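You operate a simulated robot arm through the tools that you are given. There is no shell and no other tool.

You are at the controls of a simulated robot arm. One attempt, no reset.

## Task
Wind bobbins 27 and 52 full at FAST on the bench winder.
Fine: both go into the green bobbin tray.
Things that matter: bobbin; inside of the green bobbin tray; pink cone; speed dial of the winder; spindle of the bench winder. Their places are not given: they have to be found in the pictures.

Only the result counts: the job must be done as asked and must still hold three seconds after the hand-in. Knocking over, shifting, dropping, spilling or breaking anything else fails it.

## Robot
A 7-joint arm with a two-finger parallel gripper, fixed in place. Base frame: the origin is at the foot of the arm, x ahead of it, y to its left, z up; the work surface is at about z = 4. Lengths are in mm, angles in rad, forces in N, time in s.
With the tool pointing down near the work surface it reaches from about 220 to 580 mm from the base axis. Its first joint turns from -1.152 to 1.152 rad. Payload 2.5 kg.
The tool frame sits at the grasp point between the pads (the TCP): z along the fingers, y along the line on which they close. The tips reach 23 mm beyond it. Largest opening 94 mm; finger width 38, thickness 10; the body of the gripper, 54 by 96 mm, starts 39 mm behind the TCP.
Orientation is that of the tool frame in the base frame, as a unit quaternion [w, x, y, z]. With the fingers straight down and closing along the base's y, the tool's x points along the base's -x, its y along +y and its z along -z.

## Interface
- The arm moves only by the tool step_arm. Its argument "series" is a list of rows, each an object of numbers (a shift or turn left out is 0, a gripper value left out holds the last): "wx", "wy", "wz": the turn, a rotation vector about the base's x, y, z in rad; "tx", "ty", "tz": the shift along the base's x, y, z in mm; "grip": the closure, from 0 (fully open) to 1 (shut). In form: [{"wx": .., "wy": .., "wz": .., "tx": .., "ty": .., "tz": .., "grip": ..}, ...]. A call has 1 to 20 rows; each row is the pose to reach, as a shift and turn from the pose commanded when the call began. A row lasts 0.2 s, in which the tool goes at most 50 mm and 0.15 rad; a call with a longer step from one row to the next is refused whole, and so is a gripper value outside its range. Where a pose cannot be reached the arm comes as near as it can. A force on the tool above 40 N (or 10 N above the force at the start of the call, whichever is more), or a blocked arm, ends the call early, and 0.2 s more pass. Each finger travels about 108 mm/s and halts on what it meets, pressing with about 26 N; the grip force reading is that of the motor and also rises with nothing between the fingers. The clock runs only during rows and for 0.2 s after the last one: add rows that repeat a pose to give the fingers time. The reply holds the time, the measured pose of the TCP, the force on the tool along the base axes, the opening and the grip force, in the units named above and with some noise, with the torque about the TCP (base axes, N m) and any sound that the robot's microphone picked up.
- Cameras (640 x 400 px; columns grow to the right, rows downward): "scene" is fixed at [107.2, -399.6, 531.8]; the picture's right is [0.93, -0.37, 0.00], its down [-0.20, -0.49, -0.85] and it looks along [0.31, 0.79, -0.53] (base axes); focal length 214 px, centre (320, 200). "wrist" rides on the gripper at [86, 16, -75] in the tool frame; the picture's right is [-0.18, 0.98, 0.00], its down [-0.58, -0.11, -0.81] and it looks along [-0.79, -0.15, 0.59] (tool axes); focal length 243 px, centre (320, 200).
- capture(camera): a new picture of that camera. No time passes.
- measure_at(camera, pixels): for up to 12 pixels [column, row] of the newest picture of that camera ("zoom" is the newest enlarged one), the place [x, y, z] in the base frame of the surface seen there, good to about 2 mm, but the place of the scene camera against the robot may be out by one fixed shift of up to 18 mm in any direction. No time passes.
- zoom(camera, box): a new picture of the part [left, top, right, bottom] of that camera's present view, enlarged. No time passes.
- hand_in(): hands the job in; it is judged then, once.

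Leave the gripper open and the arm clear of the work at the hand-in unless told otherwise.

The tools are called after ">>>" as a command line: name --argument value ..., lists and objects as JSON in quotes. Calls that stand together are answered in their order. step_arm: Moves the arm, as the interface text tells. Its arguments: {"type":"object","properties":{"series":{"type":"array"}},"required":["series"]} The other tools are called the same way: capture (camera) takes a picture; measure_at (camera, pixels) gives the place of the surface under pixels of a picture; zoom (camera, box) takes an enlarged picture of a part of a camera's view; hand_in () hands the job in.

At the start:

```text
t: 0.0
ee_pos: [344.1, 136.7, 407.3]
tool_rot: [0.0, 0.0, 1.0, -0.001]
wrist_force: [0.8, 0.1, -0.2]
moment: [0.02, -0.03, 0.0]
width: 94.0
gripper_force: 0.0
```

scene: 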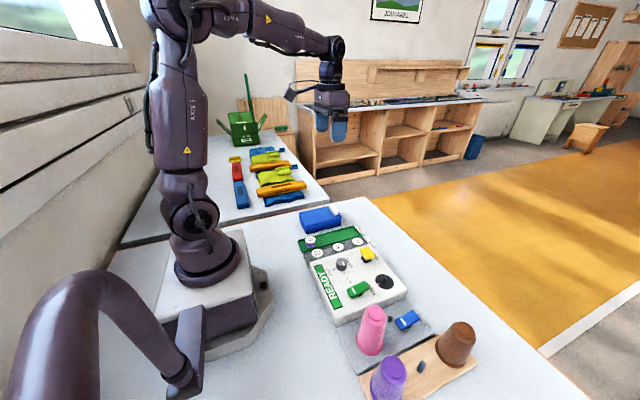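
wrist: 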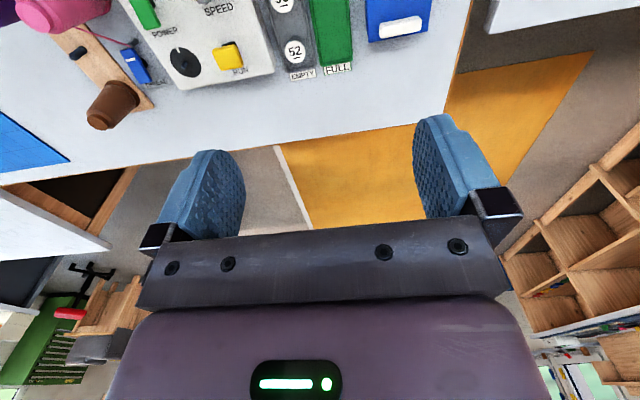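

I start with enlarged views of the winder area in the scene camera (around columns 280-500, rows 190-400) and in the wrist camera to see the parts.

>>> zoom --camera "scene" --box '[280, 195, 420, 330]'

>>> zoom --camera "scene" --box '[330, 290, 490, 400]'

>>> zoom --camera "wrist" --box '[0, 0, 460, 180]'

```text
2.96 times, centred on (350, 262) of scene
```

zoom: 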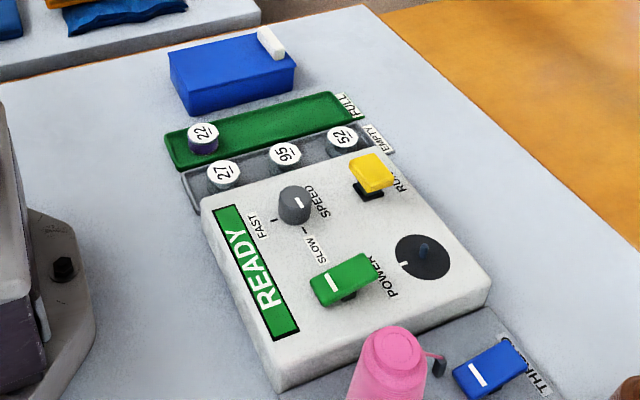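

```text
3.64 times, centred on (410, 345) of scene
```

zoom: 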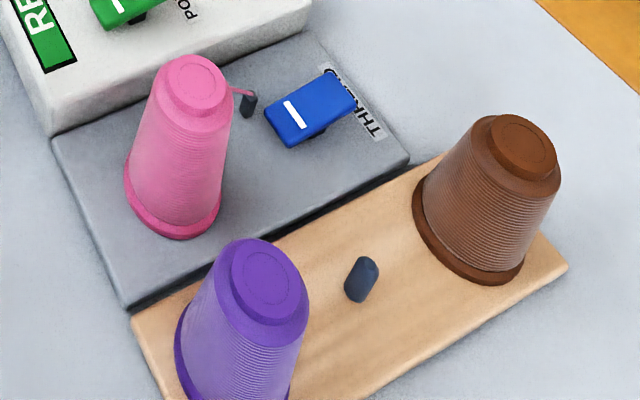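

```text
1.39 times, centred on (230, 90) of wrist
```

zoom: 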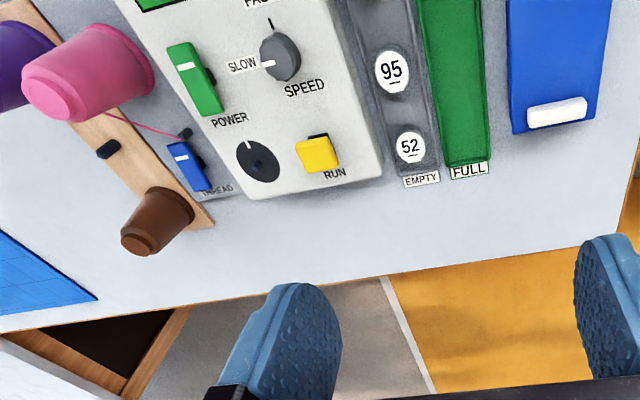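

The newest enlarged view is the wrist one; I measure the parts seen in it: bobbin 95 (390,70), bobbin 52 (409,147), dial (281,57), RUN (318,153), black disc (258,160), POWER rocker (195,80), THREAD rocker (188,165), pink cone (65,85), green tray (455,100), blue box (560,50), brown cone (140,240), peg (107,150).

>>> measure_at --camera "zoom" --pixels '[[390, 70], [409, 147], [281, 57], [318, 153], [258, 160], [195, 80], [188, 165], [65, 85], [455, 100], [560, 50], [140, 240], [340, 100]]'

>>> measure_at --camera "scene" --pixels '[[317, 253], [338, 247], [357, 241], [310, 240], [340, 263], [367, 254], [384, 282], [358, 289], [407, 320], [373, 312], [330, 239], [460, 328]]'

```text
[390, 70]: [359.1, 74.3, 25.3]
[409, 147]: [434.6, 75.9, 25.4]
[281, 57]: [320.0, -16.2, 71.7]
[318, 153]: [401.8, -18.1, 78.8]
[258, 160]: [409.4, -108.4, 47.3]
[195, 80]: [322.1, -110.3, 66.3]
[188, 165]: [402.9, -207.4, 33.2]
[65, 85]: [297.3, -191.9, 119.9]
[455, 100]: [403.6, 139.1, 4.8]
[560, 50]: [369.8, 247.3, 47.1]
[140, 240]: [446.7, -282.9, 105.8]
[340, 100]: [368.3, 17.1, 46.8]
```

```text
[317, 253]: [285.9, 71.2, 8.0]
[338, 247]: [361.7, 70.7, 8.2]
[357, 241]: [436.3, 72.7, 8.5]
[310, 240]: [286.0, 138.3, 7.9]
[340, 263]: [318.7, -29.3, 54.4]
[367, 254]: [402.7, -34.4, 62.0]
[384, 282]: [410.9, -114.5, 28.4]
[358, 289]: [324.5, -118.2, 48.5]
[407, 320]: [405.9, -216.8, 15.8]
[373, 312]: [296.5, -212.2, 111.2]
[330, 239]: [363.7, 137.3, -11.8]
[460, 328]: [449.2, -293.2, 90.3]
```

The parts are found: bobbins 27, 95, 52 near x 286/359/435, y 75, top z 25; dial near (320,-16,72); spindle disc near (409,-108,47); the scene camera reads about 17 mm too low. I now draw the arm back to about (250, 0, 350) for a better look with the wrist camera.

>>> step_arm --series '[{"tx": -20, "ty": -28, "tz": -11}, {"tx": -40, "ty": -56, "tz": -22}, {"tx": -60, "ty": -84, "tz": -33}, {"tx": -80, "ty": -112, "tz": -44}, {"tx": -94, "ty": -137, "tz": -57}, {"tx": -94, "ty": -137, "tz": -57}]'

>>> capture --camera "wrist"

>>> capture --camera "scene"

```text
t: 1.4
ee_pos: [251.1, 0.9, 351.1]
tool_rot: [-0.001, 0.0, 1.0, 0.0]
wrist_force: [-0.4, 0.1, -0.4]
moment: [-0.05, 0.0, 0.01]
width: 93.9
gripper_force: 0.1
```

```text
taken
```

wrist: 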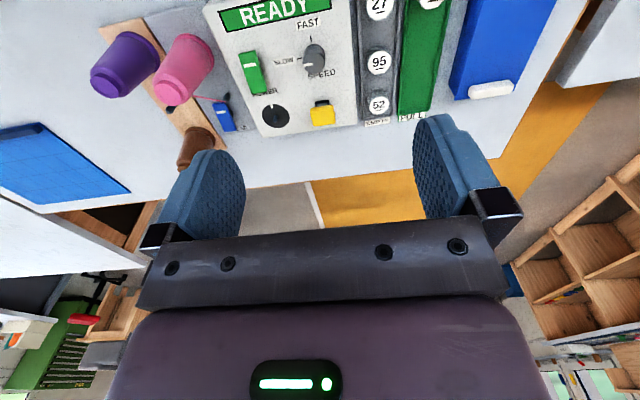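

```text
taken
```

scene: 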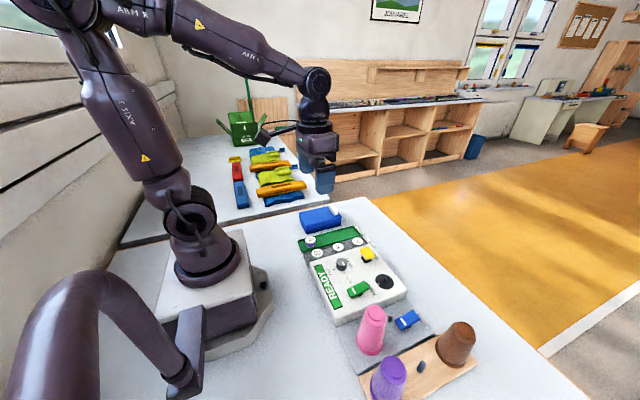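

Now enlarged views of the panel (columns 200-440, rows 0-140) and the cone side (columns 80-280, rows 0-160) of the wrist view.

>>> zoom --camera "wrist" --box '[200, 0, 440, 150]'

>>> zoom --camera "wrist" --box '[80, 10, 300, 150]'

>>> zoom --camera "scene" --box '[290, 225, 370, 275]'

>>> zoom --camera "scene" --box '[350, 260, 430, 340]'

```text
2.67 times, centred on (320, 75) of wrist
```

zoom: 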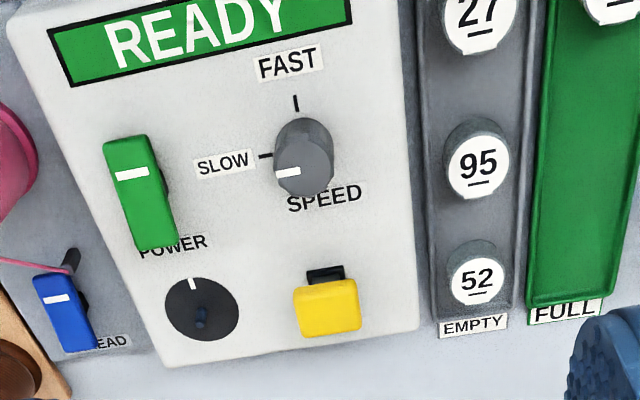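

```text
2.86 times, centred on (190, 80) of wrist
```

zoom: 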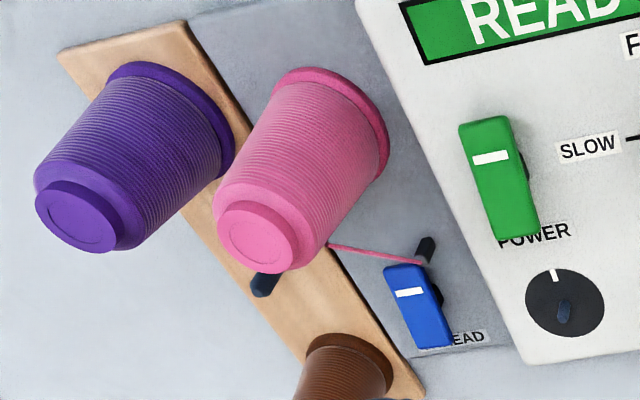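

```text
8.00 times, centred on (330, 250) of scene
```

zoom: 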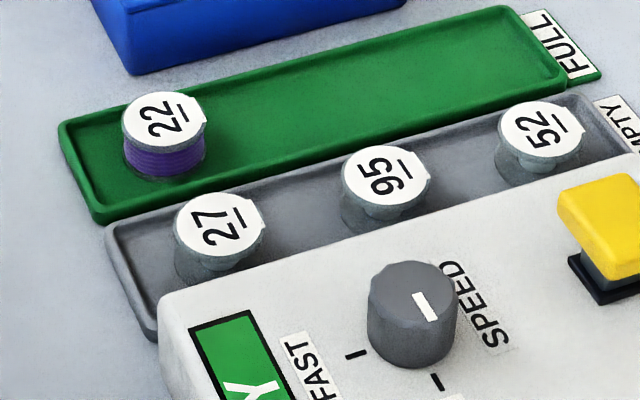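

```text
5.00 times, centred on (390, 300) of scene
```

zoom: 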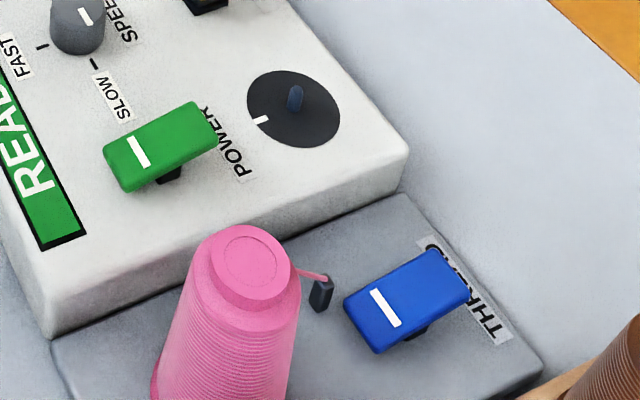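

Zooming re-renders with finer detail, so I look closer at the bobbins, dial, spindle and rockers from here.

>>> zoom --camera "wrist" --box '[355, 0, 451, 60]'

>>> zoom --camera "wrist" --box '[350, 75, 414, 125]'

>>> zoom --camera "wrist" --box '[250, 90, 346, 140]'

>>> zoom --camera "scene" --box '[365, 262, 405, 297]'

>>> zoom --camera "scene" --box '[300, 243, 335, 265]'

```text
6.67 times, centred on (403, 30) of wrist
```

zoom: 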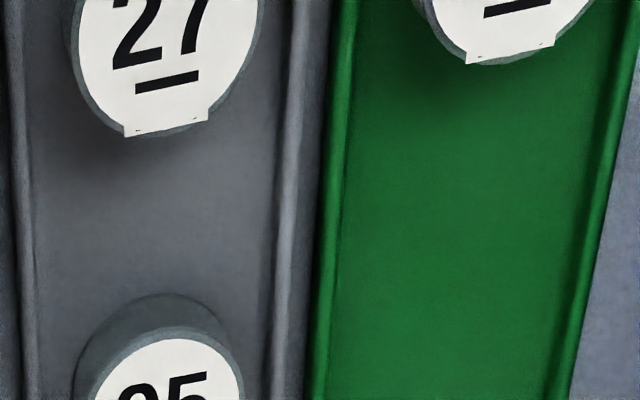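

```text
8.00 times, centred on (382, 100) of wrist
```

zoom: 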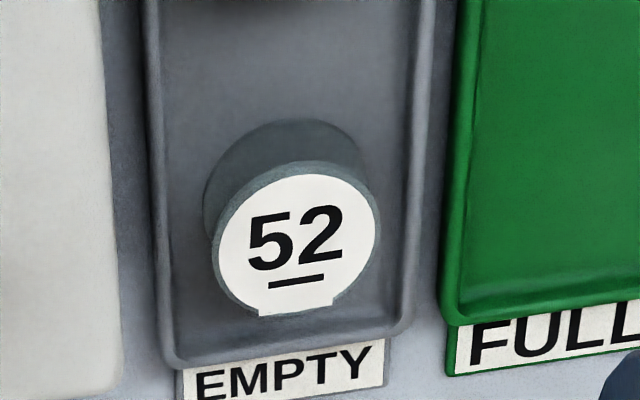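

```text
6.67 times, centred on (298, 115) of wrist
```

zoom: 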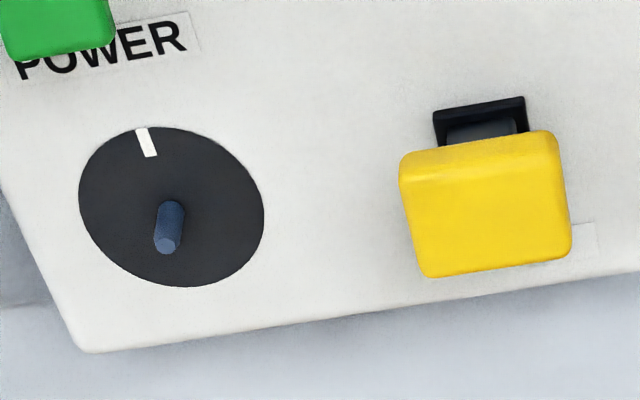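

```text
11.43 times, centred on (385, 280) of scene
```

zoom: 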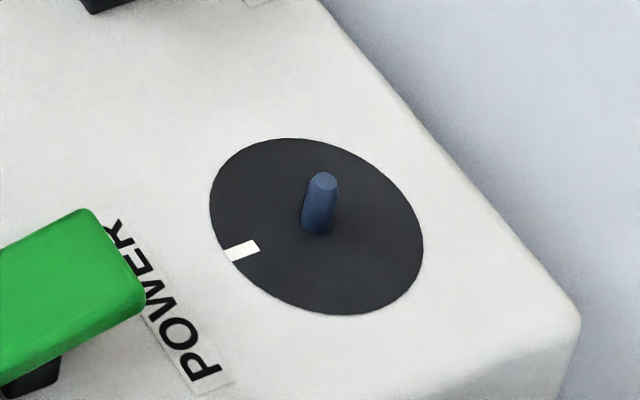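

```text
16.00 times, centred on (318, 254) of scene
```

zoom: 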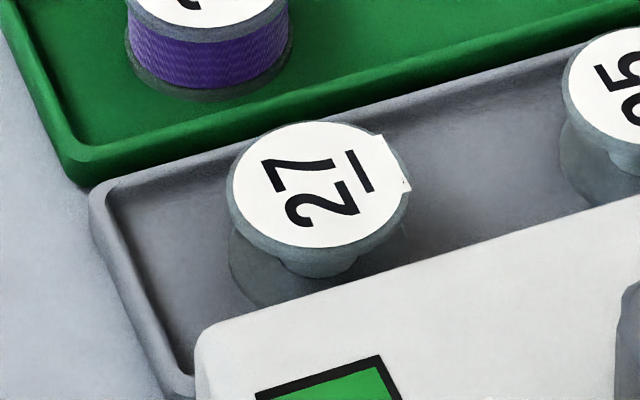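

I measure the bobbin 27 in this newest enlarged view: rim points (232,190), (407,195), (318,122), (310,252), label centre (315,185), lower flange (235,255), tray floor (170,240), tray rim (100,210), green tray rim (75,165), green floor (110,110), panel edge (210,330).

>>> measure_at --camera "zoom" --pixels '[[232, 190], [404, 195], [318, 124], [310, 250], [315, 185], [235, 255], [170, 240], [100, 205], [75, 158], [110, 110], [215, 330], [290, 265]]'

>>> zoom --camera "wrist" --box '[250, 90, 314, 140]'

```text
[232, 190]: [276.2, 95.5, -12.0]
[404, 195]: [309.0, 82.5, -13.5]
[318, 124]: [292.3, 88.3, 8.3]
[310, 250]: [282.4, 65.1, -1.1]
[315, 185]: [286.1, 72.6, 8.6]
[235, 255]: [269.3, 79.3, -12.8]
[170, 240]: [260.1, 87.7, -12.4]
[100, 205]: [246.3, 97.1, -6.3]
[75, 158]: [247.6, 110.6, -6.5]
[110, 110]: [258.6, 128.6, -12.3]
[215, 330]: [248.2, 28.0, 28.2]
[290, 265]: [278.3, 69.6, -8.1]
```

```text
8.00 times, centred on (282, 115) of wrist
```

zoom: 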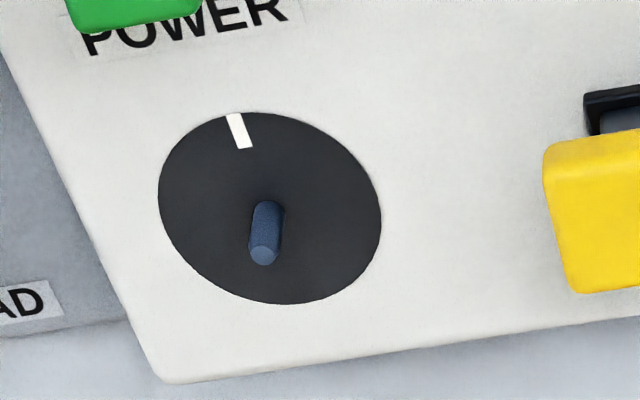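

Now I measure the spindle in this wrist zoom: pin top (264,256), pin base (268,206), disc left (162,195), right (378,225), top (265,115), bottom (290,300), mark (239,130), panel corners and RUN button.

>>> measure_at --camera "zoom" --pixels '[[264, 256], [268, 206], [162, 195], [377, 225], [265, 116], [290, 300], [239, 130], [258, 235], [170, 370], [600, 230], [610, 165], [615, 100]]'

>>> zoom --camera "wrist" --box '[280, 30, 344, 80]'

```text
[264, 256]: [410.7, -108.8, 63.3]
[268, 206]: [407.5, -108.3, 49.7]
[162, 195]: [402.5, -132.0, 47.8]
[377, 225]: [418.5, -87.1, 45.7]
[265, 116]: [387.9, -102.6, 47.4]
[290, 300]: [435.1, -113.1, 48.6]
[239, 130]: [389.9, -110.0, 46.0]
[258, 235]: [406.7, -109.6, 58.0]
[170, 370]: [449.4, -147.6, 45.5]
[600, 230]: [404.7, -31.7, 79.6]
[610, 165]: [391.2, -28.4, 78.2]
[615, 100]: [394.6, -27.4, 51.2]
```

```text
8.00 times, centred on (312, 55) of wrist
```

zoom: 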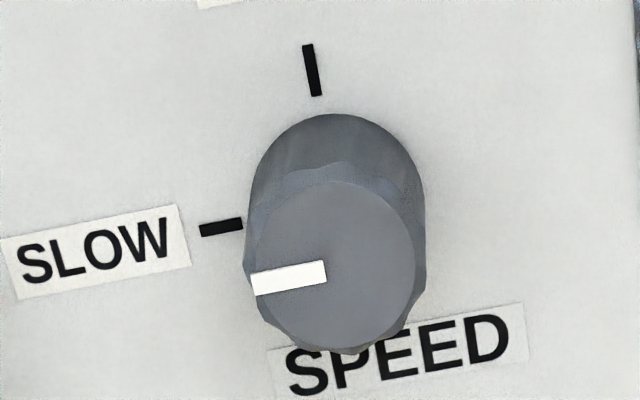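

I measure the dial in this zoom: top face centre (335,265), pointer tip (255,285), pointer inner end (325,270), left edge (248,270), right edge (415,265), far edge (345,345), SLOW tick (222,228), FAST tick (312,70), top-near edge (335,183), foot side.

>>> measure_at --camera "zoom" --pixels '[[335, 265], [258, 284], [320, 271], [252, 265], [412, 265], [340, 342], [222, 228], [312, 70], [340, 190], [330, 120], [422, 240], [450, 150]]'

>>> zoom --camera "scene" --box '[320, 250, 370, 285]'

>>> zoom --camera "scene" --box '[340, 295, 430, 350]'

```text
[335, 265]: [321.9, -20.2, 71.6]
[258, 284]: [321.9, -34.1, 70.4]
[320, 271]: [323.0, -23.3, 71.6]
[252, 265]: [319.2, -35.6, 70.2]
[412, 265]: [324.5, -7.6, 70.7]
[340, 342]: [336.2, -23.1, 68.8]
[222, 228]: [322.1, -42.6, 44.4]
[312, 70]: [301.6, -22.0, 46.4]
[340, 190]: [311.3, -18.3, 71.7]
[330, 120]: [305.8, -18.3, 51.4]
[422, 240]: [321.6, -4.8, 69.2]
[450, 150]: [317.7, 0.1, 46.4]
```

```text
11.43 times, centred on (345, 268) of scene
```

zoom: 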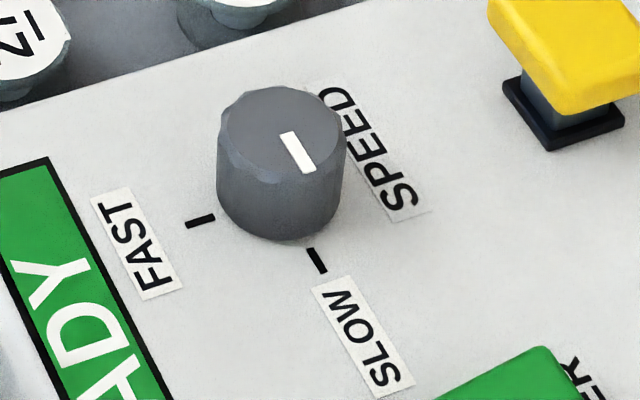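

```text
7.11 times, centred on (385, 322) of scene
```

zoom: 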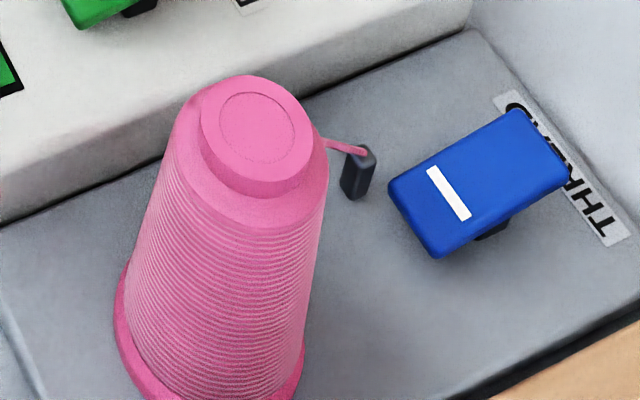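

Now measure the tilt of the THREAD plate in this zoom: near-base end (420,240) and (400,195), far end (550,180) and (520,120), white bar (448,192), post top (365,155), cone top (265,125), stand surface (330,260).

>>> measure_at --camera "zoom" --pixels '[[430, 230], [400, 188], [555, 178], [520, 118], [448, 192], [500, 160], [366, 153], [258, 128], [330, 280], [355, 200], [200, 385], [490, 238]]'

>>> zoom --camera "scene" --box '[335, 275, 385, 310]'

```text
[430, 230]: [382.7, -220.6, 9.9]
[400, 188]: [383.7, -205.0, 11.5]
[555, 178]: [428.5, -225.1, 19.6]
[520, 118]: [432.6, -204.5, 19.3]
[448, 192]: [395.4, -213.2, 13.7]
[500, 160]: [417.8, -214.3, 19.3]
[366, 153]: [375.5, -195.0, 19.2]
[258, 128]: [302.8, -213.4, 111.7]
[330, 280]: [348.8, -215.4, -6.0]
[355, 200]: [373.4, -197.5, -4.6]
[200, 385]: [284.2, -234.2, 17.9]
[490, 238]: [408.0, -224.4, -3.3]
```

```text
11.43 times, centred on (360, 292) of scene
```

zoom: 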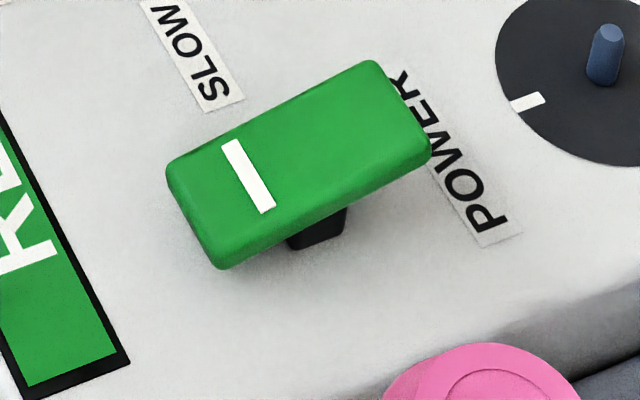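

I measure the POWER plate tilt: near end (190,190) and (220,250), far end (375,75) and (420,150), middle (300,160).

>>> measure_at --camera "zoom" --pixels '[[185, 180], [222, 245], [372, 75], [420, 145], [300, 160], [248, 175], [320, 230], [100, 100]]'

>>> zoom --camera "wrist" --box '[180, 30, 276, 130]'

>>> zoom --camera "scene" --box '[355, 240, 385, 265]'

```text
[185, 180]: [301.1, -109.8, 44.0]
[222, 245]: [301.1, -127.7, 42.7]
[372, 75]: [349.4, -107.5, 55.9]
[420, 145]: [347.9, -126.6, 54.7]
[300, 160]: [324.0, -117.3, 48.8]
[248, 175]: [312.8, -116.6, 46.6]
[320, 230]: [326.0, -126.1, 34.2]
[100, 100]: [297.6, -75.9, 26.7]
```

```text
4.00 times, centred on (228, 80) of wrist
```

zoom: 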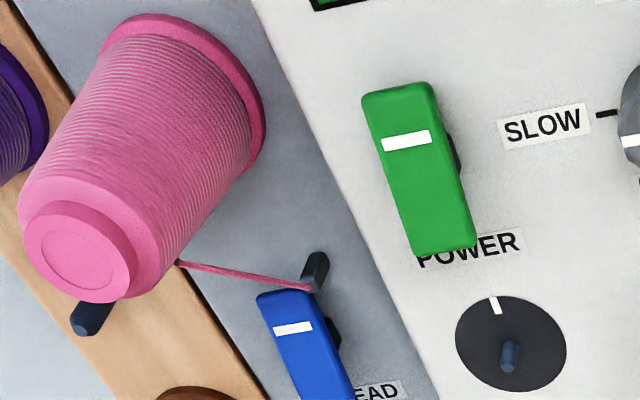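

```text
16.00 times, centred on (370, 252) of scene
```

zoom: 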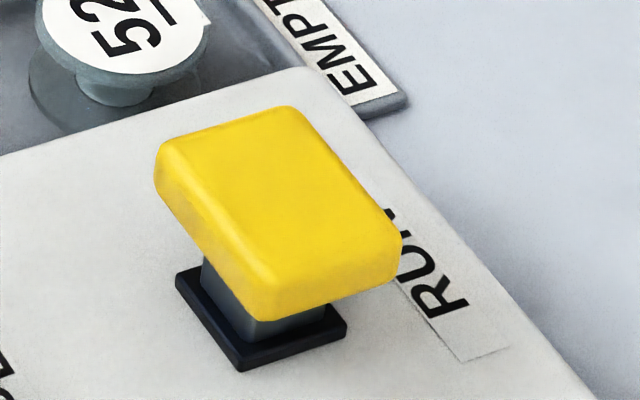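

POWER and THREAD plates both have their bar ends down (on). The dial points at SLOW (toward -y); FAST is toward the base (-x), so it needs a quarter turn clockwise seen from above. Dial centre is about (322,-21), top z 72. I move above it, pre-turned by +0.785 rad, fingers at about 60 mm.

>>> step_arm --series '[{"tx": 12, "ty": -4, "tz": -33, "wz": 0.13, "grip": 0.36}, {"tx": 24, "ty": -8, "tz": -66, "wz": 0.26}, {"tx": 36, "ty": -12, "tz": -99, "wz": 0.39}, {"tx": 48, "ty": -16, "tz": -132, "wz": 0.52}, {"tx": 60, "ty": -20, "tz": -165, "wz": 0.65}, {"tx": 71, "ty": -22, "tz": -200, "wz": 0.785}, {"tx": 71, "ty": -22, "tz": -200, "wz": 0.785}]'

>>> capture --camera "wrist"

>>> capture --camera "scene"

```text
t: 3.0
ee_pos: [322.6, -21.9, 149.1]
tool_rot: [0.0, -0.383, 0.924, 0.0]
wrist_force: [-0.6, 0.0, 0.7]
moment: [0.0, 0.0, 0.0]
width: 60.0
gripper_force: 0.1
```

```text
taken
```

wrist: 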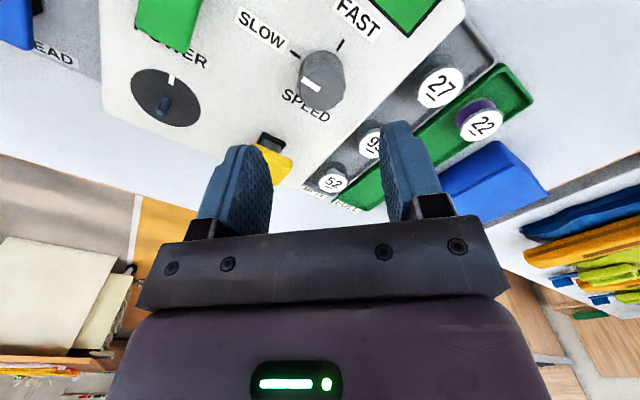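

```text
taken
```

scene: 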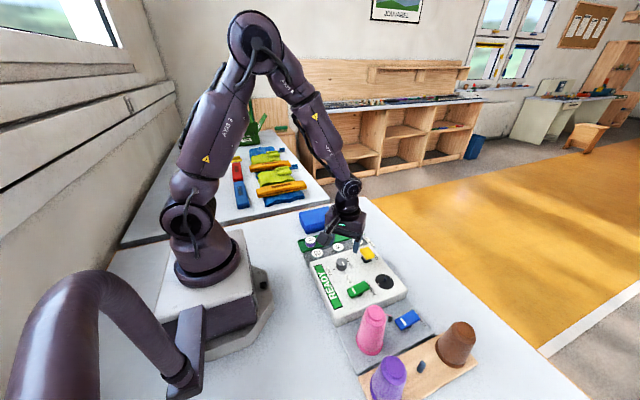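

From here I get closer measurements: the dial at (322,80), spindle pin at (163,106), bobbins 27 (437,88), 52 (331,183).

>>> zoom --camera "wrist" --box '[285, 40, 357, 120]'

>>> zoom --camera "wrist" --box '[125, 60, 205, 130]'

>>> zoom --camera "wrist" --box '[410, 55, 514, 150]'

```text
5.00 times, centred on (321, 80) of wrist
```

zoom: 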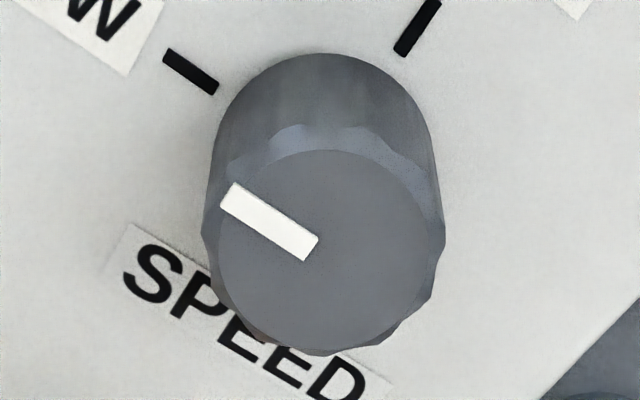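

```text
5.71 times, centred on (165, 95) of wrist
```

zoom: 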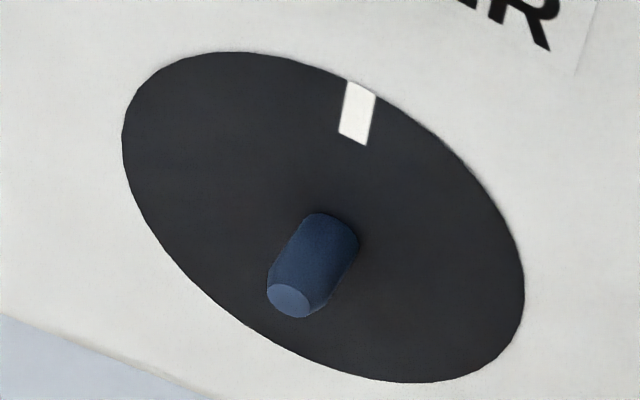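

```text
4.21 times, centred on (462, 102) of wrist
```

zoom: 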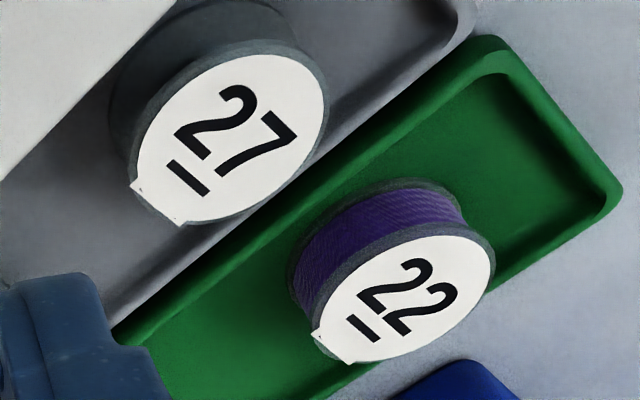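

I measure bobbin 27 and tray edges in this last zoom: 27 rim left (142,165), right (320,105), near (255,56), far (215,217), centre (232,137); green tray outer edge (610,195), inner floor (580,190), (530,110), rim (490,45), gray rim (445,40), gray floor (385,60).

>>> measure_at --camera "zoom" --pixels '[[142, 165], [321, 105], [255, 57], [215, 215], [232, 137], [610, 195], [575, 190], [530, 110], [490, 45], [445, 45], [385, 60], [407, 300]]'

>>> zoom --camera "wrist" --box '[125, 60, 205, 130]'

```text
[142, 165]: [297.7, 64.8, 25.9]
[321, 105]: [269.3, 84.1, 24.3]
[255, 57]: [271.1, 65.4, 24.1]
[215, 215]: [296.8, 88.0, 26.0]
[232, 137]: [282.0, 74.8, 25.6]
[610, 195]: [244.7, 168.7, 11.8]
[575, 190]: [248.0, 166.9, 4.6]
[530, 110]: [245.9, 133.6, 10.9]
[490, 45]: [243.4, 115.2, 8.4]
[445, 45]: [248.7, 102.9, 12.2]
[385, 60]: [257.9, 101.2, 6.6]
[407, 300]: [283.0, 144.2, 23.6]
```

```text
5.71 times, centred on (165, 95) of wrist
```

zoom: 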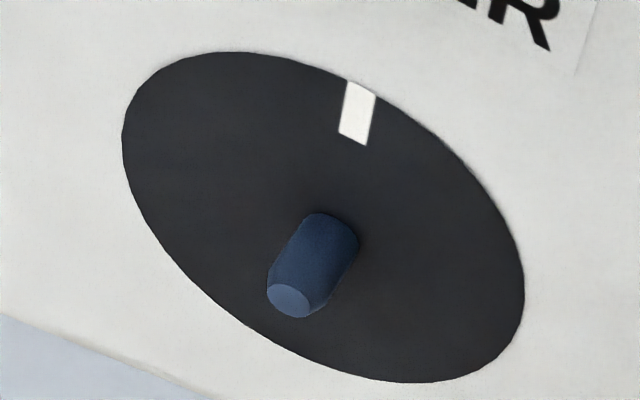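

Bobbin 27 centre is about (283.5, 75.5), rim about 34-36 mm. Now the spindle in the newest zoom: pin top centre (289,301), disc left (124,150), right (520,300), top (240,55), bottom (410,380), left-top etc.

>>> measure_at --camera "zoom" --pixels '[[289, 301], [282, 294], [298, 308], [124, 150], [521, 285], [240, 55], [410, 380], [340, 235], [305, 250], [330, 265], [355, 112], [320, 100]]'

```text
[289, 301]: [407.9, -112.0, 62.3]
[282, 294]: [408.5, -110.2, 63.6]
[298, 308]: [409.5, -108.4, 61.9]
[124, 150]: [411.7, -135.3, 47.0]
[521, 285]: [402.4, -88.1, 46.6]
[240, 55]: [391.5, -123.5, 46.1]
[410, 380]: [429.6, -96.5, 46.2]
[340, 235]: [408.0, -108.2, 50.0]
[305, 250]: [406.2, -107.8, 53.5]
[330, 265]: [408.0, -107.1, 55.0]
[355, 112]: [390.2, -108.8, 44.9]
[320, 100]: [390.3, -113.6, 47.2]
```

Spindle centre is about (409.7, -110), pin top z about 63.5. Now I lower onto the dial to TCP z about 74 (tips about 4 mm above the panel), then close.

>>> step_arm --series '[{"tx": -0.5, "ty": 0.5, "tz": -30}, {"tx": -0.5, "ty": 0.5, "tz": -55}, {"tx": -0.5, "ty": 0.5, "tz": -75}, {"tx": -0.5, "ty": 0.5, "tz": -75}, {"tx": -0.5, "ty": 0.5, "tz": -75, "grip": 0.55}, {"tx": -0.5, "ty": 0.5, "tz": -75, "grip": 0.72}, {"tx": -0.5, "ty": 0.5, "tz": -75, "grip": 0.8}, {"tx": -0.5, "ty": 0.5, "tz": -75, "grip": 0.8}]'

>>> capture --camera "wrist"

```text
t: 4.8
ee_pos: [321.6, -21.1, 74.2]
tool_rot: [0.0, -0.384, 0.923, 0.002]
wrist_force: [-3.6, 6.9, -4.1]
moment: [-0.12, -0.19, 0.01]
width: 31.0
gripper_force: 44.5
```

```text
taken
```

wrist: 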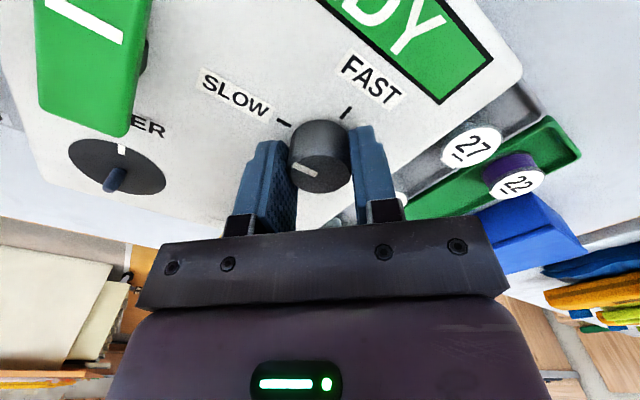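

The dial is held (width 31). I turn it clockwise by 1.57 rad in small steps.

>>> step_arm --series '[{"wz": -0.13}, {"wz": -0.26}, {"wz": -0.39}, {"wz": -0.52}, {"wz": -0.65}, {"wz": -0.78}, {"wz": -0.91}, {"wz": -1.04}, {"wz": -1.17}, {"wz": -1.3}, {"wz": -1.43}, {"wz": -1.571}, {"wz": -1.571}]'

>>> capture --camera "wrist"

>>> zoom --camera "scene" --box '[315, 245, 375, 290]'

```text
t: 7.6
ee_pos: [322.0, -21.2, 75.7]
tool_rot: [-0.001, 0.383, 0.924, 0.001]
wrist_force: [7.3, 18.5, -6.8]
moment: [0.0, 0.03, 0.0]
width: 30.6
gripper_force: 44.9
```

```text
taken
```

wrist: 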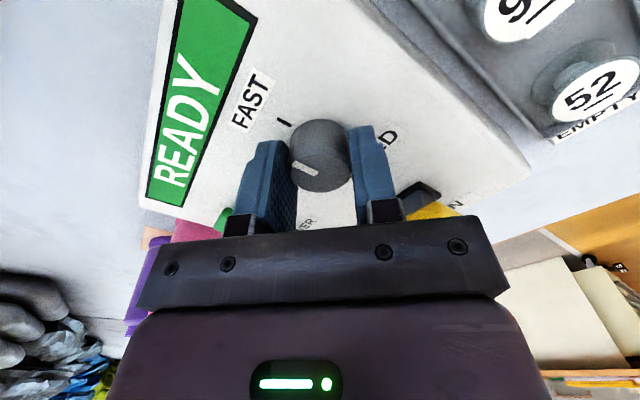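

```text
8.89 times, centred on (345, 268) of scene
```

zoom: 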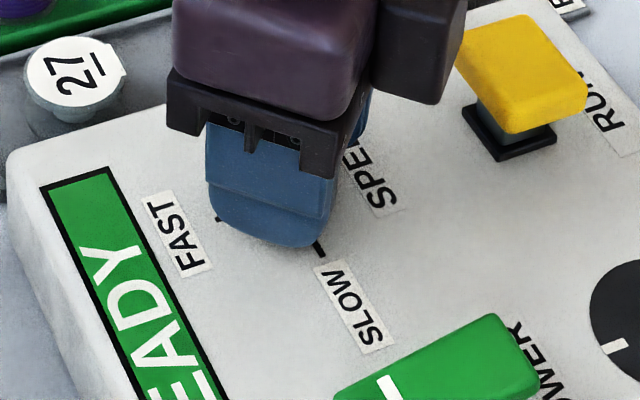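

The pointer now seems to point to FAST; I zoom on the dial (columns 280-360, rows 110-200) to check the angle.

>>> zoom --camera "wrist" --box '[270, 105, 366, 200]'

>>> measure_at --camera "wrist" --pixels '[[296, 164], [314, 173], [305, 169], [284, 122]]'

```text
4.21 times, centred on (318, 152) of wrist
```

zoom: 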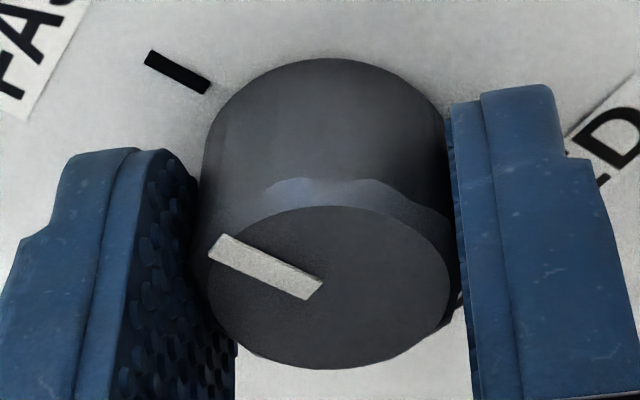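

```text
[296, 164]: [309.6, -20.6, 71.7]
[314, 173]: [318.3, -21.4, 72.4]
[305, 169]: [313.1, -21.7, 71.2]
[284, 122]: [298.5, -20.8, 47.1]
```

The pointer runs from (318,-21.4) to (309.6,-20.6), straight at FAST. I release and lift clear.

>>> step_arm --series '[{"grip": 0.6}, {"grip": 0.4}, {"grip": 0.36}, {"tz": 30, "grip": 0.36}, {"tz": 70}, {"tz": 110}, {"tz": 110}]'

>>> capture --camera "wrist"

>>> zoom --camera "scene" --box '[310, 240, 400, 310]'

```text
t: 9.2
ee_pos: [318.8, -22.0, 186.2]
tool_rot: [0.0, 0.383, 0.924, 0.0]
wrist_force: [0.0, -0.5, 0.6]
moment: [0.0, 0.02, 0.03]
width: 60.3
gripper_force: 0.1
```

```text
taken
```

wrist: 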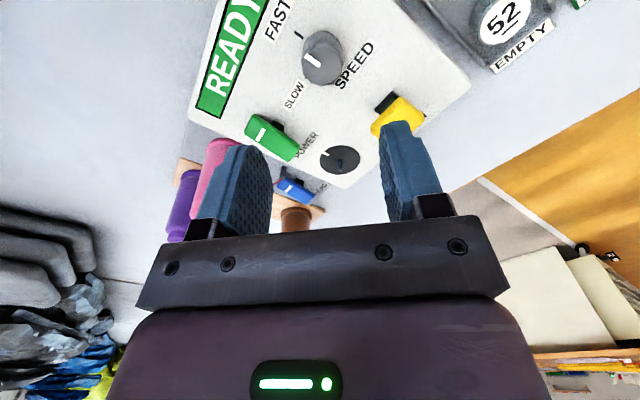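

```text
5.71 times, centred on (355, 275) of scene
```

zoom: 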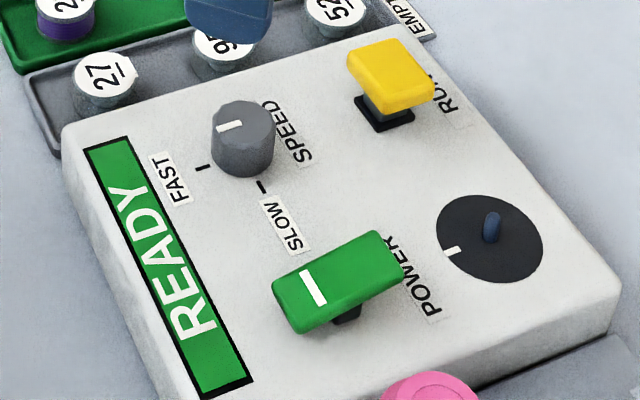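

Dial is at FAST and the display still reads READY. Next I go above bobbin 27 (283.5, 75.5) with the fingers closing along x (another -0.785 turn), at about z 120.

>>> step_arm --series '[{"tx": -5, "ty": 16, "tz": -8, "wz": -0.13}, {"tx": -11, "ty": 32, "tz": -18, "wz": -0.26}, {"tx": -17, "ty": 48, "tz": -28, "wz": -0.39}, {"tx": -23, "ty": 64, "tz": -38, "wz": -0.52}, {"tx": -29, "ty": 80, "tz": -48, "wz": -0.65}, {"tx": -35.3, "ty": 97.5, "tz": -56, "wz": -0.785}, {"tx": -35.3, "ty": 97.5, "tz": -56, "wz": -0.785}]'

>>> capture --camera "wrist"

>>> zoom --camera "scene" --box '[285, 210, 385, 280]'

```text
t: 10.8
ee_pos: [285.6, 75.7, 129.3]
tool_rot: [0.0, 0.708, 0.707, 0.0]
wrist_force: [-0.2, -0.2, -0.1]
moment: [-0.02, -0.03, -0.03]
width: 60.2
gripper_force: 0.1
```

```text
taken
```

wrist: 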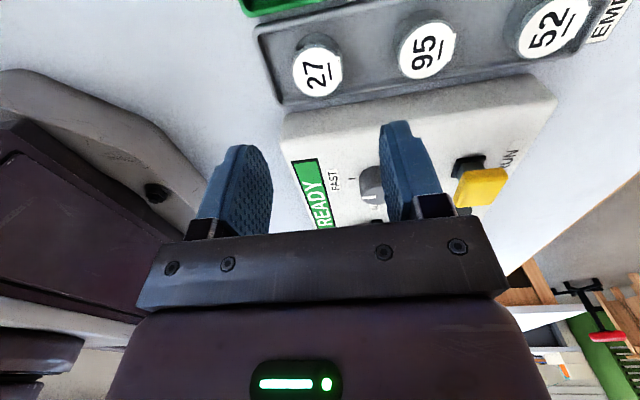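

```text
5.71 times, centred on (335, 245) of scene
```

zoom: 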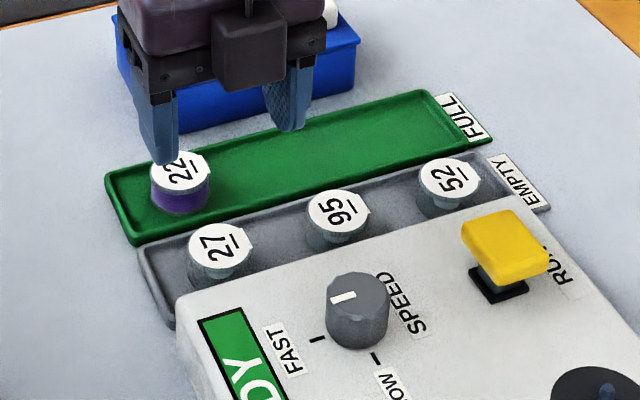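

I zoom the wrist view on bobbin 27 and its tray end (columns 250-360, rows 10-110).

>>> zoom --camera "wrist" --box '[250, 15, 370, 110]'

```text
4.21 times, centred on (310, 62) of wrist
```

zoom: 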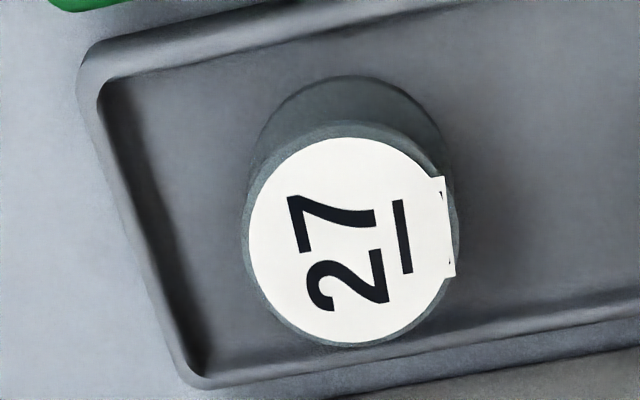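

I measure rim points of 27: left (247,240), right (455,240), near (350,128), far (350,343), centre (350,240); floor (205,200), foot of end wall (172,240), end rim crest (150,240), side rims (300,45), (400,365), lower flange edge (262,130).

>>> measure_at --camera "zoom" --pixels '[[248, 240], [444, 290], [350, 128], [350, 342], [350, 240], [205, 200], [178, 230], [148, 235], [300, 45], [400, 365], [290, 85], [300, 65]]'

```text
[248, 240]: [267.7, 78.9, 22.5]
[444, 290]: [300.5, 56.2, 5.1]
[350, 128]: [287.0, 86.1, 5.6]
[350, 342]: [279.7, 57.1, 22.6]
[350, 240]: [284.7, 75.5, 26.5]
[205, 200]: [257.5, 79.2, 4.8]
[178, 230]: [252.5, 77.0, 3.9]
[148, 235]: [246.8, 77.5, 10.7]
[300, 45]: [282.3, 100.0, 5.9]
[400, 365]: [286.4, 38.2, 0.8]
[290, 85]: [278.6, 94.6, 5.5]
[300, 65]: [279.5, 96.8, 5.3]
```

There is about 14 mm between bobbin edge (267) and the foot of the tray end wall (252.5). To check the camera against the tool I measure points on both fingers too, plus label edge points for the bobbin's centre.

>>> measure_at --camera "zoom" --pixels '[[350, 144], [350, 336], [256, 240], [427, 290], [275, 175], [425, 180], [285, 315], [405, 325]]'

>>> measure_at --camera "wrist" --pixels '[[255, 190], [262, 205], [250, 160], [220, 180], [400, 150], [420, 180], [388, 160], [240, 150], [392, 126], [430, 24], [560, 22], [556, 25]]'

```text
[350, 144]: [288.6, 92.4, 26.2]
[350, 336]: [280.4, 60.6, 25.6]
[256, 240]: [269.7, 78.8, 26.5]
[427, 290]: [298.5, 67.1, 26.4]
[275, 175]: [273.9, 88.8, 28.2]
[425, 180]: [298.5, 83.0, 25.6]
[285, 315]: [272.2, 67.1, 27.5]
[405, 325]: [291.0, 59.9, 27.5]
```

```text
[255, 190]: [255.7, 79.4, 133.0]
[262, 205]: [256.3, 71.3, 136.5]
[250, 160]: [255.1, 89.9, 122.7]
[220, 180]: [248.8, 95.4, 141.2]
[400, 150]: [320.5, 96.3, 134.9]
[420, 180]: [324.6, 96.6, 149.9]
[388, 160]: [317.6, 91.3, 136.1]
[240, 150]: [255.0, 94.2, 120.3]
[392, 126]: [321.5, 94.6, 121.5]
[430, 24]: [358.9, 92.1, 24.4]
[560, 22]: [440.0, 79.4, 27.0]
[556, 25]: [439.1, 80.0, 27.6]
```

Pad faces read where expected (x 255.5 at opening 60), so the wrist measurements agree with the tool. Bobbin 27's centre is about (285, 76). I shift to x 286, y 76, narrow the fingers to about 42 mm and lower to TCP z 45 first, so the tips just straddle the top flange.

>>> step_arm --series '[{"tx": 0.7, "ty": 0.3, "tz": 0, "grip": 0.553}, {"tx": 0.7, "ty": 0.3, "tz": -25, "grip": 0.553}, {"tx": 0.7, "ty": 0.3, "tz": -50}, {"tx": 0.7, "ty": 0.3, "tz": -70}, {"tx": 0.7, "ty": 0.3, "tz": -84}, {"tx": 0.7, "ty": 0.3, "tz": -84}]'

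>>> capture --camera "wrist"

>>> zoom --camera "scene" --box '[295, 225, 355, 270]'

```text
t: 12.2
ee_pos: [286.0, 77.4, 47.3]
tool_rot: [0.0, 0.707, 0.707, 0.002]
wrist_force: [-4.1, -3.5, 39.8]
moment: [-0.13, 0.93, 0.05]
width: 44.2
gripper_force: 2.5
```

```text
taken
```

wrist: 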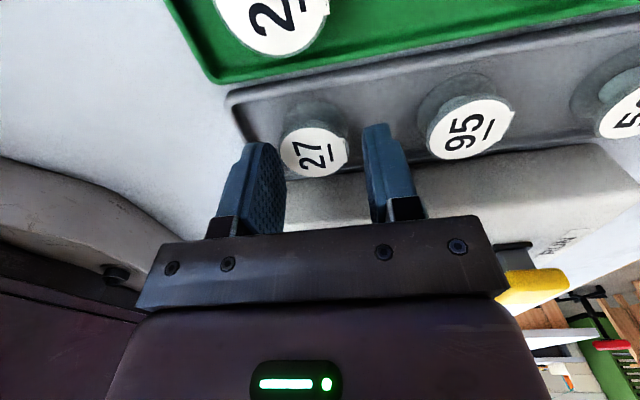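

```text
8.89 times, centred on (325, 248) of scene
```

zoom: 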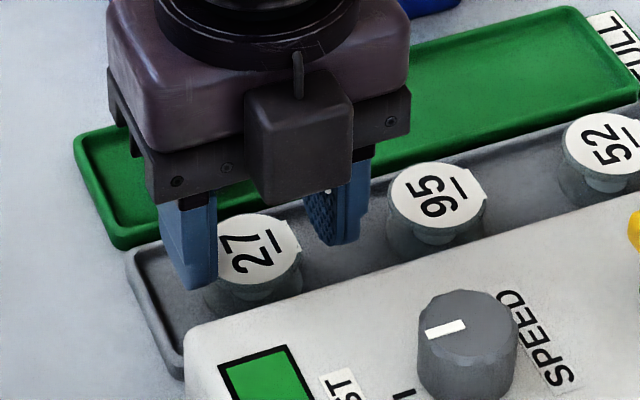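

The force is 40 N upward with a moment that puts the contact about 23 mm to the -x side: the -x finger has landed on the flange's edge. I lift off straight away by 15 mm and open a little.

>>> step_arm --series '[{"tz": 8}, {"tz": 20}, {"tz": 35, "grip": 0.5}, {"tz": 35, "grip": 0.5}]'

>>> capture --camera "wrist"

>>> zoom --camera "wrist" --box '[240, 50, 390, 180]'

>>> zoom --camera "scene" --box '[295, 225, 355, 270]'

```text
t: 13.2
ee_pos: [286.2, 76.7, 80.1]
tool_rot: [0.001, 0.707, 0.707, 0.0]
wrist_force: [0.8, -0.1, 1.2]
moment: [0.02, 0.01, -0.01]
width: 47.1
gripper_force: 0.1
```

```text
taken
```

wrist: 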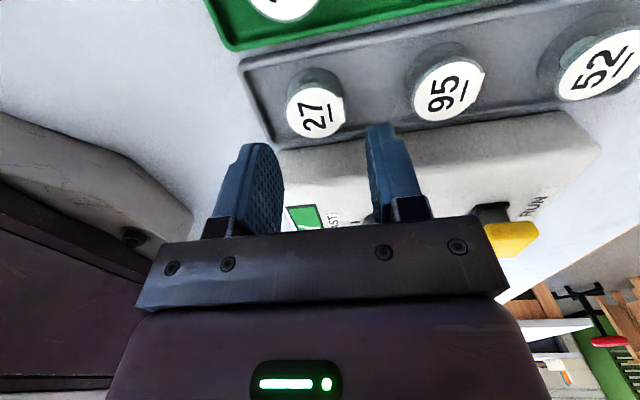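

```text
3.08 times, centred on (315, 115) of wrist
```

zoom: 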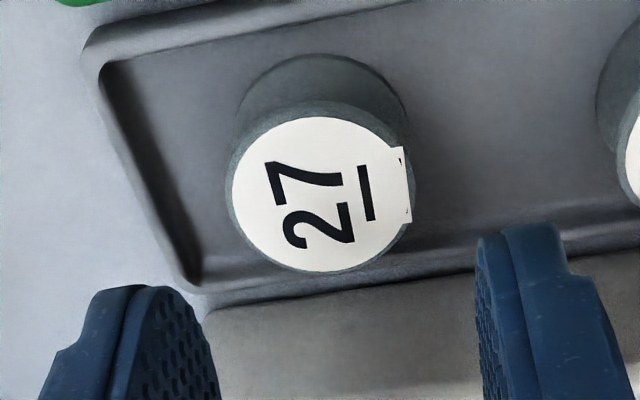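

```text
8.89 times, centred on (325, 248) of scene
```

zoom: 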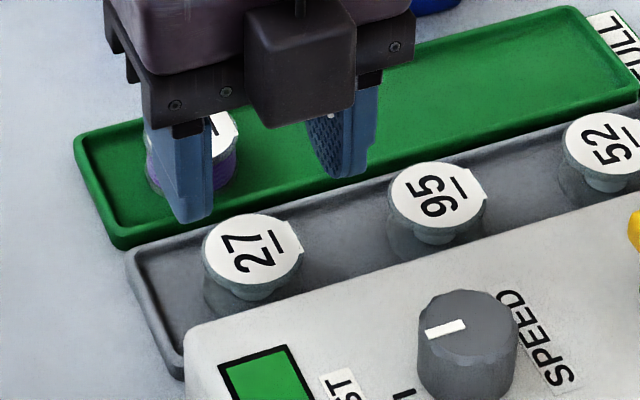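

The bobbin stands as before. I retake the wrist zoom and measure its edges again: left (231,190), right (410,240), near (315,112), far (320,268), label centre (318,193).

>>> zoom --camera "wrist" --box '[280, 60, 360, 145]'

```text
4.71 times, centred on (320, 102) of wrist
```

zoom: 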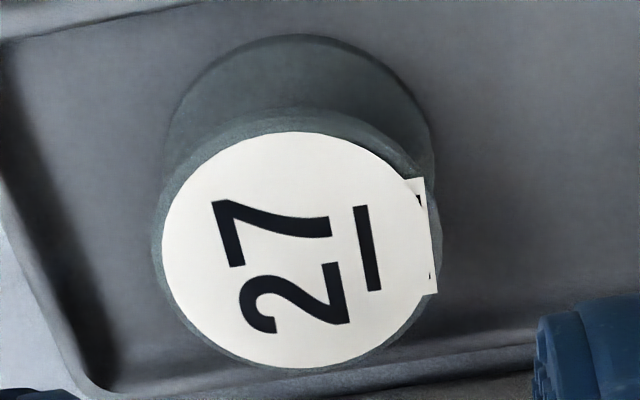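

>>> measure_at --camera "zoom" --pixels '[[156, 250], [158, 230], [170, 300], [436, 230], [430, 305], [295, 118], [295, 362], [295, 250], [180, 190], [400, 170], [200, 330], [395, 335]]'

```text
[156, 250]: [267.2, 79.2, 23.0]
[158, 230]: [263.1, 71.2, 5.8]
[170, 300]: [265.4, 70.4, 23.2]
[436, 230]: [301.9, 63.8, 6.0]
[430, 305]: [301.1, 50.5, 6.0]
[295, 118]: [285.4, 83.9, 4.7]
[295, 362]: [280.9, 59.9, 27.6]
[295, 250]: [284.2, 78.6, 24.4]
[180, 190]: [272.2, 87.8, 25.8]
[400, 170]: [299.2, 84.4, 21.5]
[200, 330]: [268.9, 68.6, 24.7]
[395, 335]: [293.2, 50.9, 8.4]
```

Edges suggest the centre is nearer (284, 76) with radius 17-18. I'll first take the bobbin shallowly by its upper flange with wide-open fingers (tips at z 14.5, above the 12 mm tray rim), slide it 10 mm toward +x within its tray so there is finger room, then re-grip deeper.

>>> step_arm --series '[{"tx": -2, "tz": 0, "grip": 0.36}, {"tx": -2, "tz": 0, "grip": 0.36}, {"tx": -2, "tz": -20}, {"tx": -2, "tz": -35}, {"tx": -2, "tz": -42.8}, {"tx": -2, "tz": -42.8}, {"tx": -2, "tz": -42.8, "grip": 0.5}, {"tx": -2, "tz": -42.8, "grip": 0.6}, {"tx": -2, "tz": -42.8, "grip": 0.7}, {"tx": -2, "tz": -42.8, "grip": 0.7}]'

>>> capture --camera "wrist"

>>> zoom --camera "scene" --box '[295, 225, 355, 270]'

```text
t: 15.4
ee_pos: [284.1, 77.1, 37.2]
tool_rot: [-0.001, 0.707, 0.707, 0.0]
wrist_force: [0.0, -0.3, 0.3]
moment: [0.01, 0.0, -0.01]
width: 36.5
gripper_force: 26.1
```

```text
taken
```

wrist: 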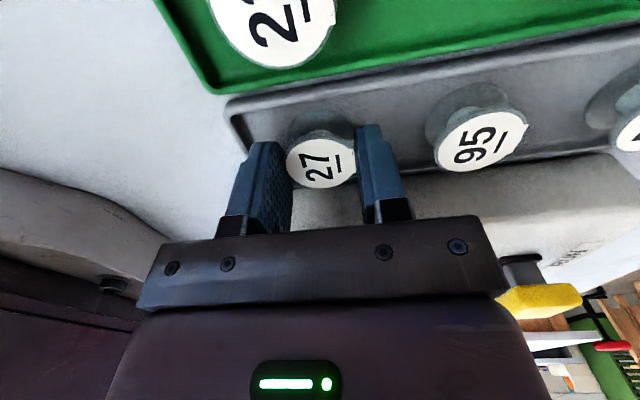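

```text
8.89 times, centred on (325, 248) of scene
```

zoom: 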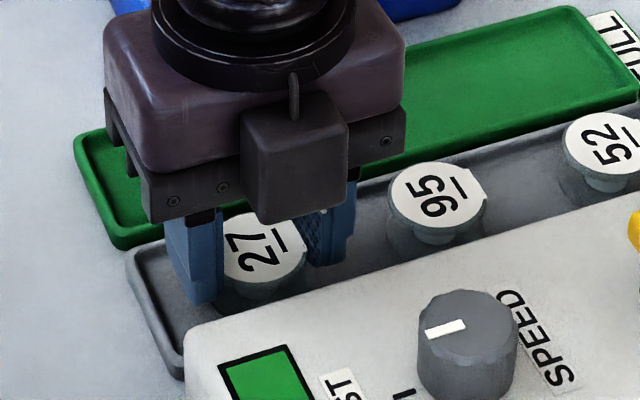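

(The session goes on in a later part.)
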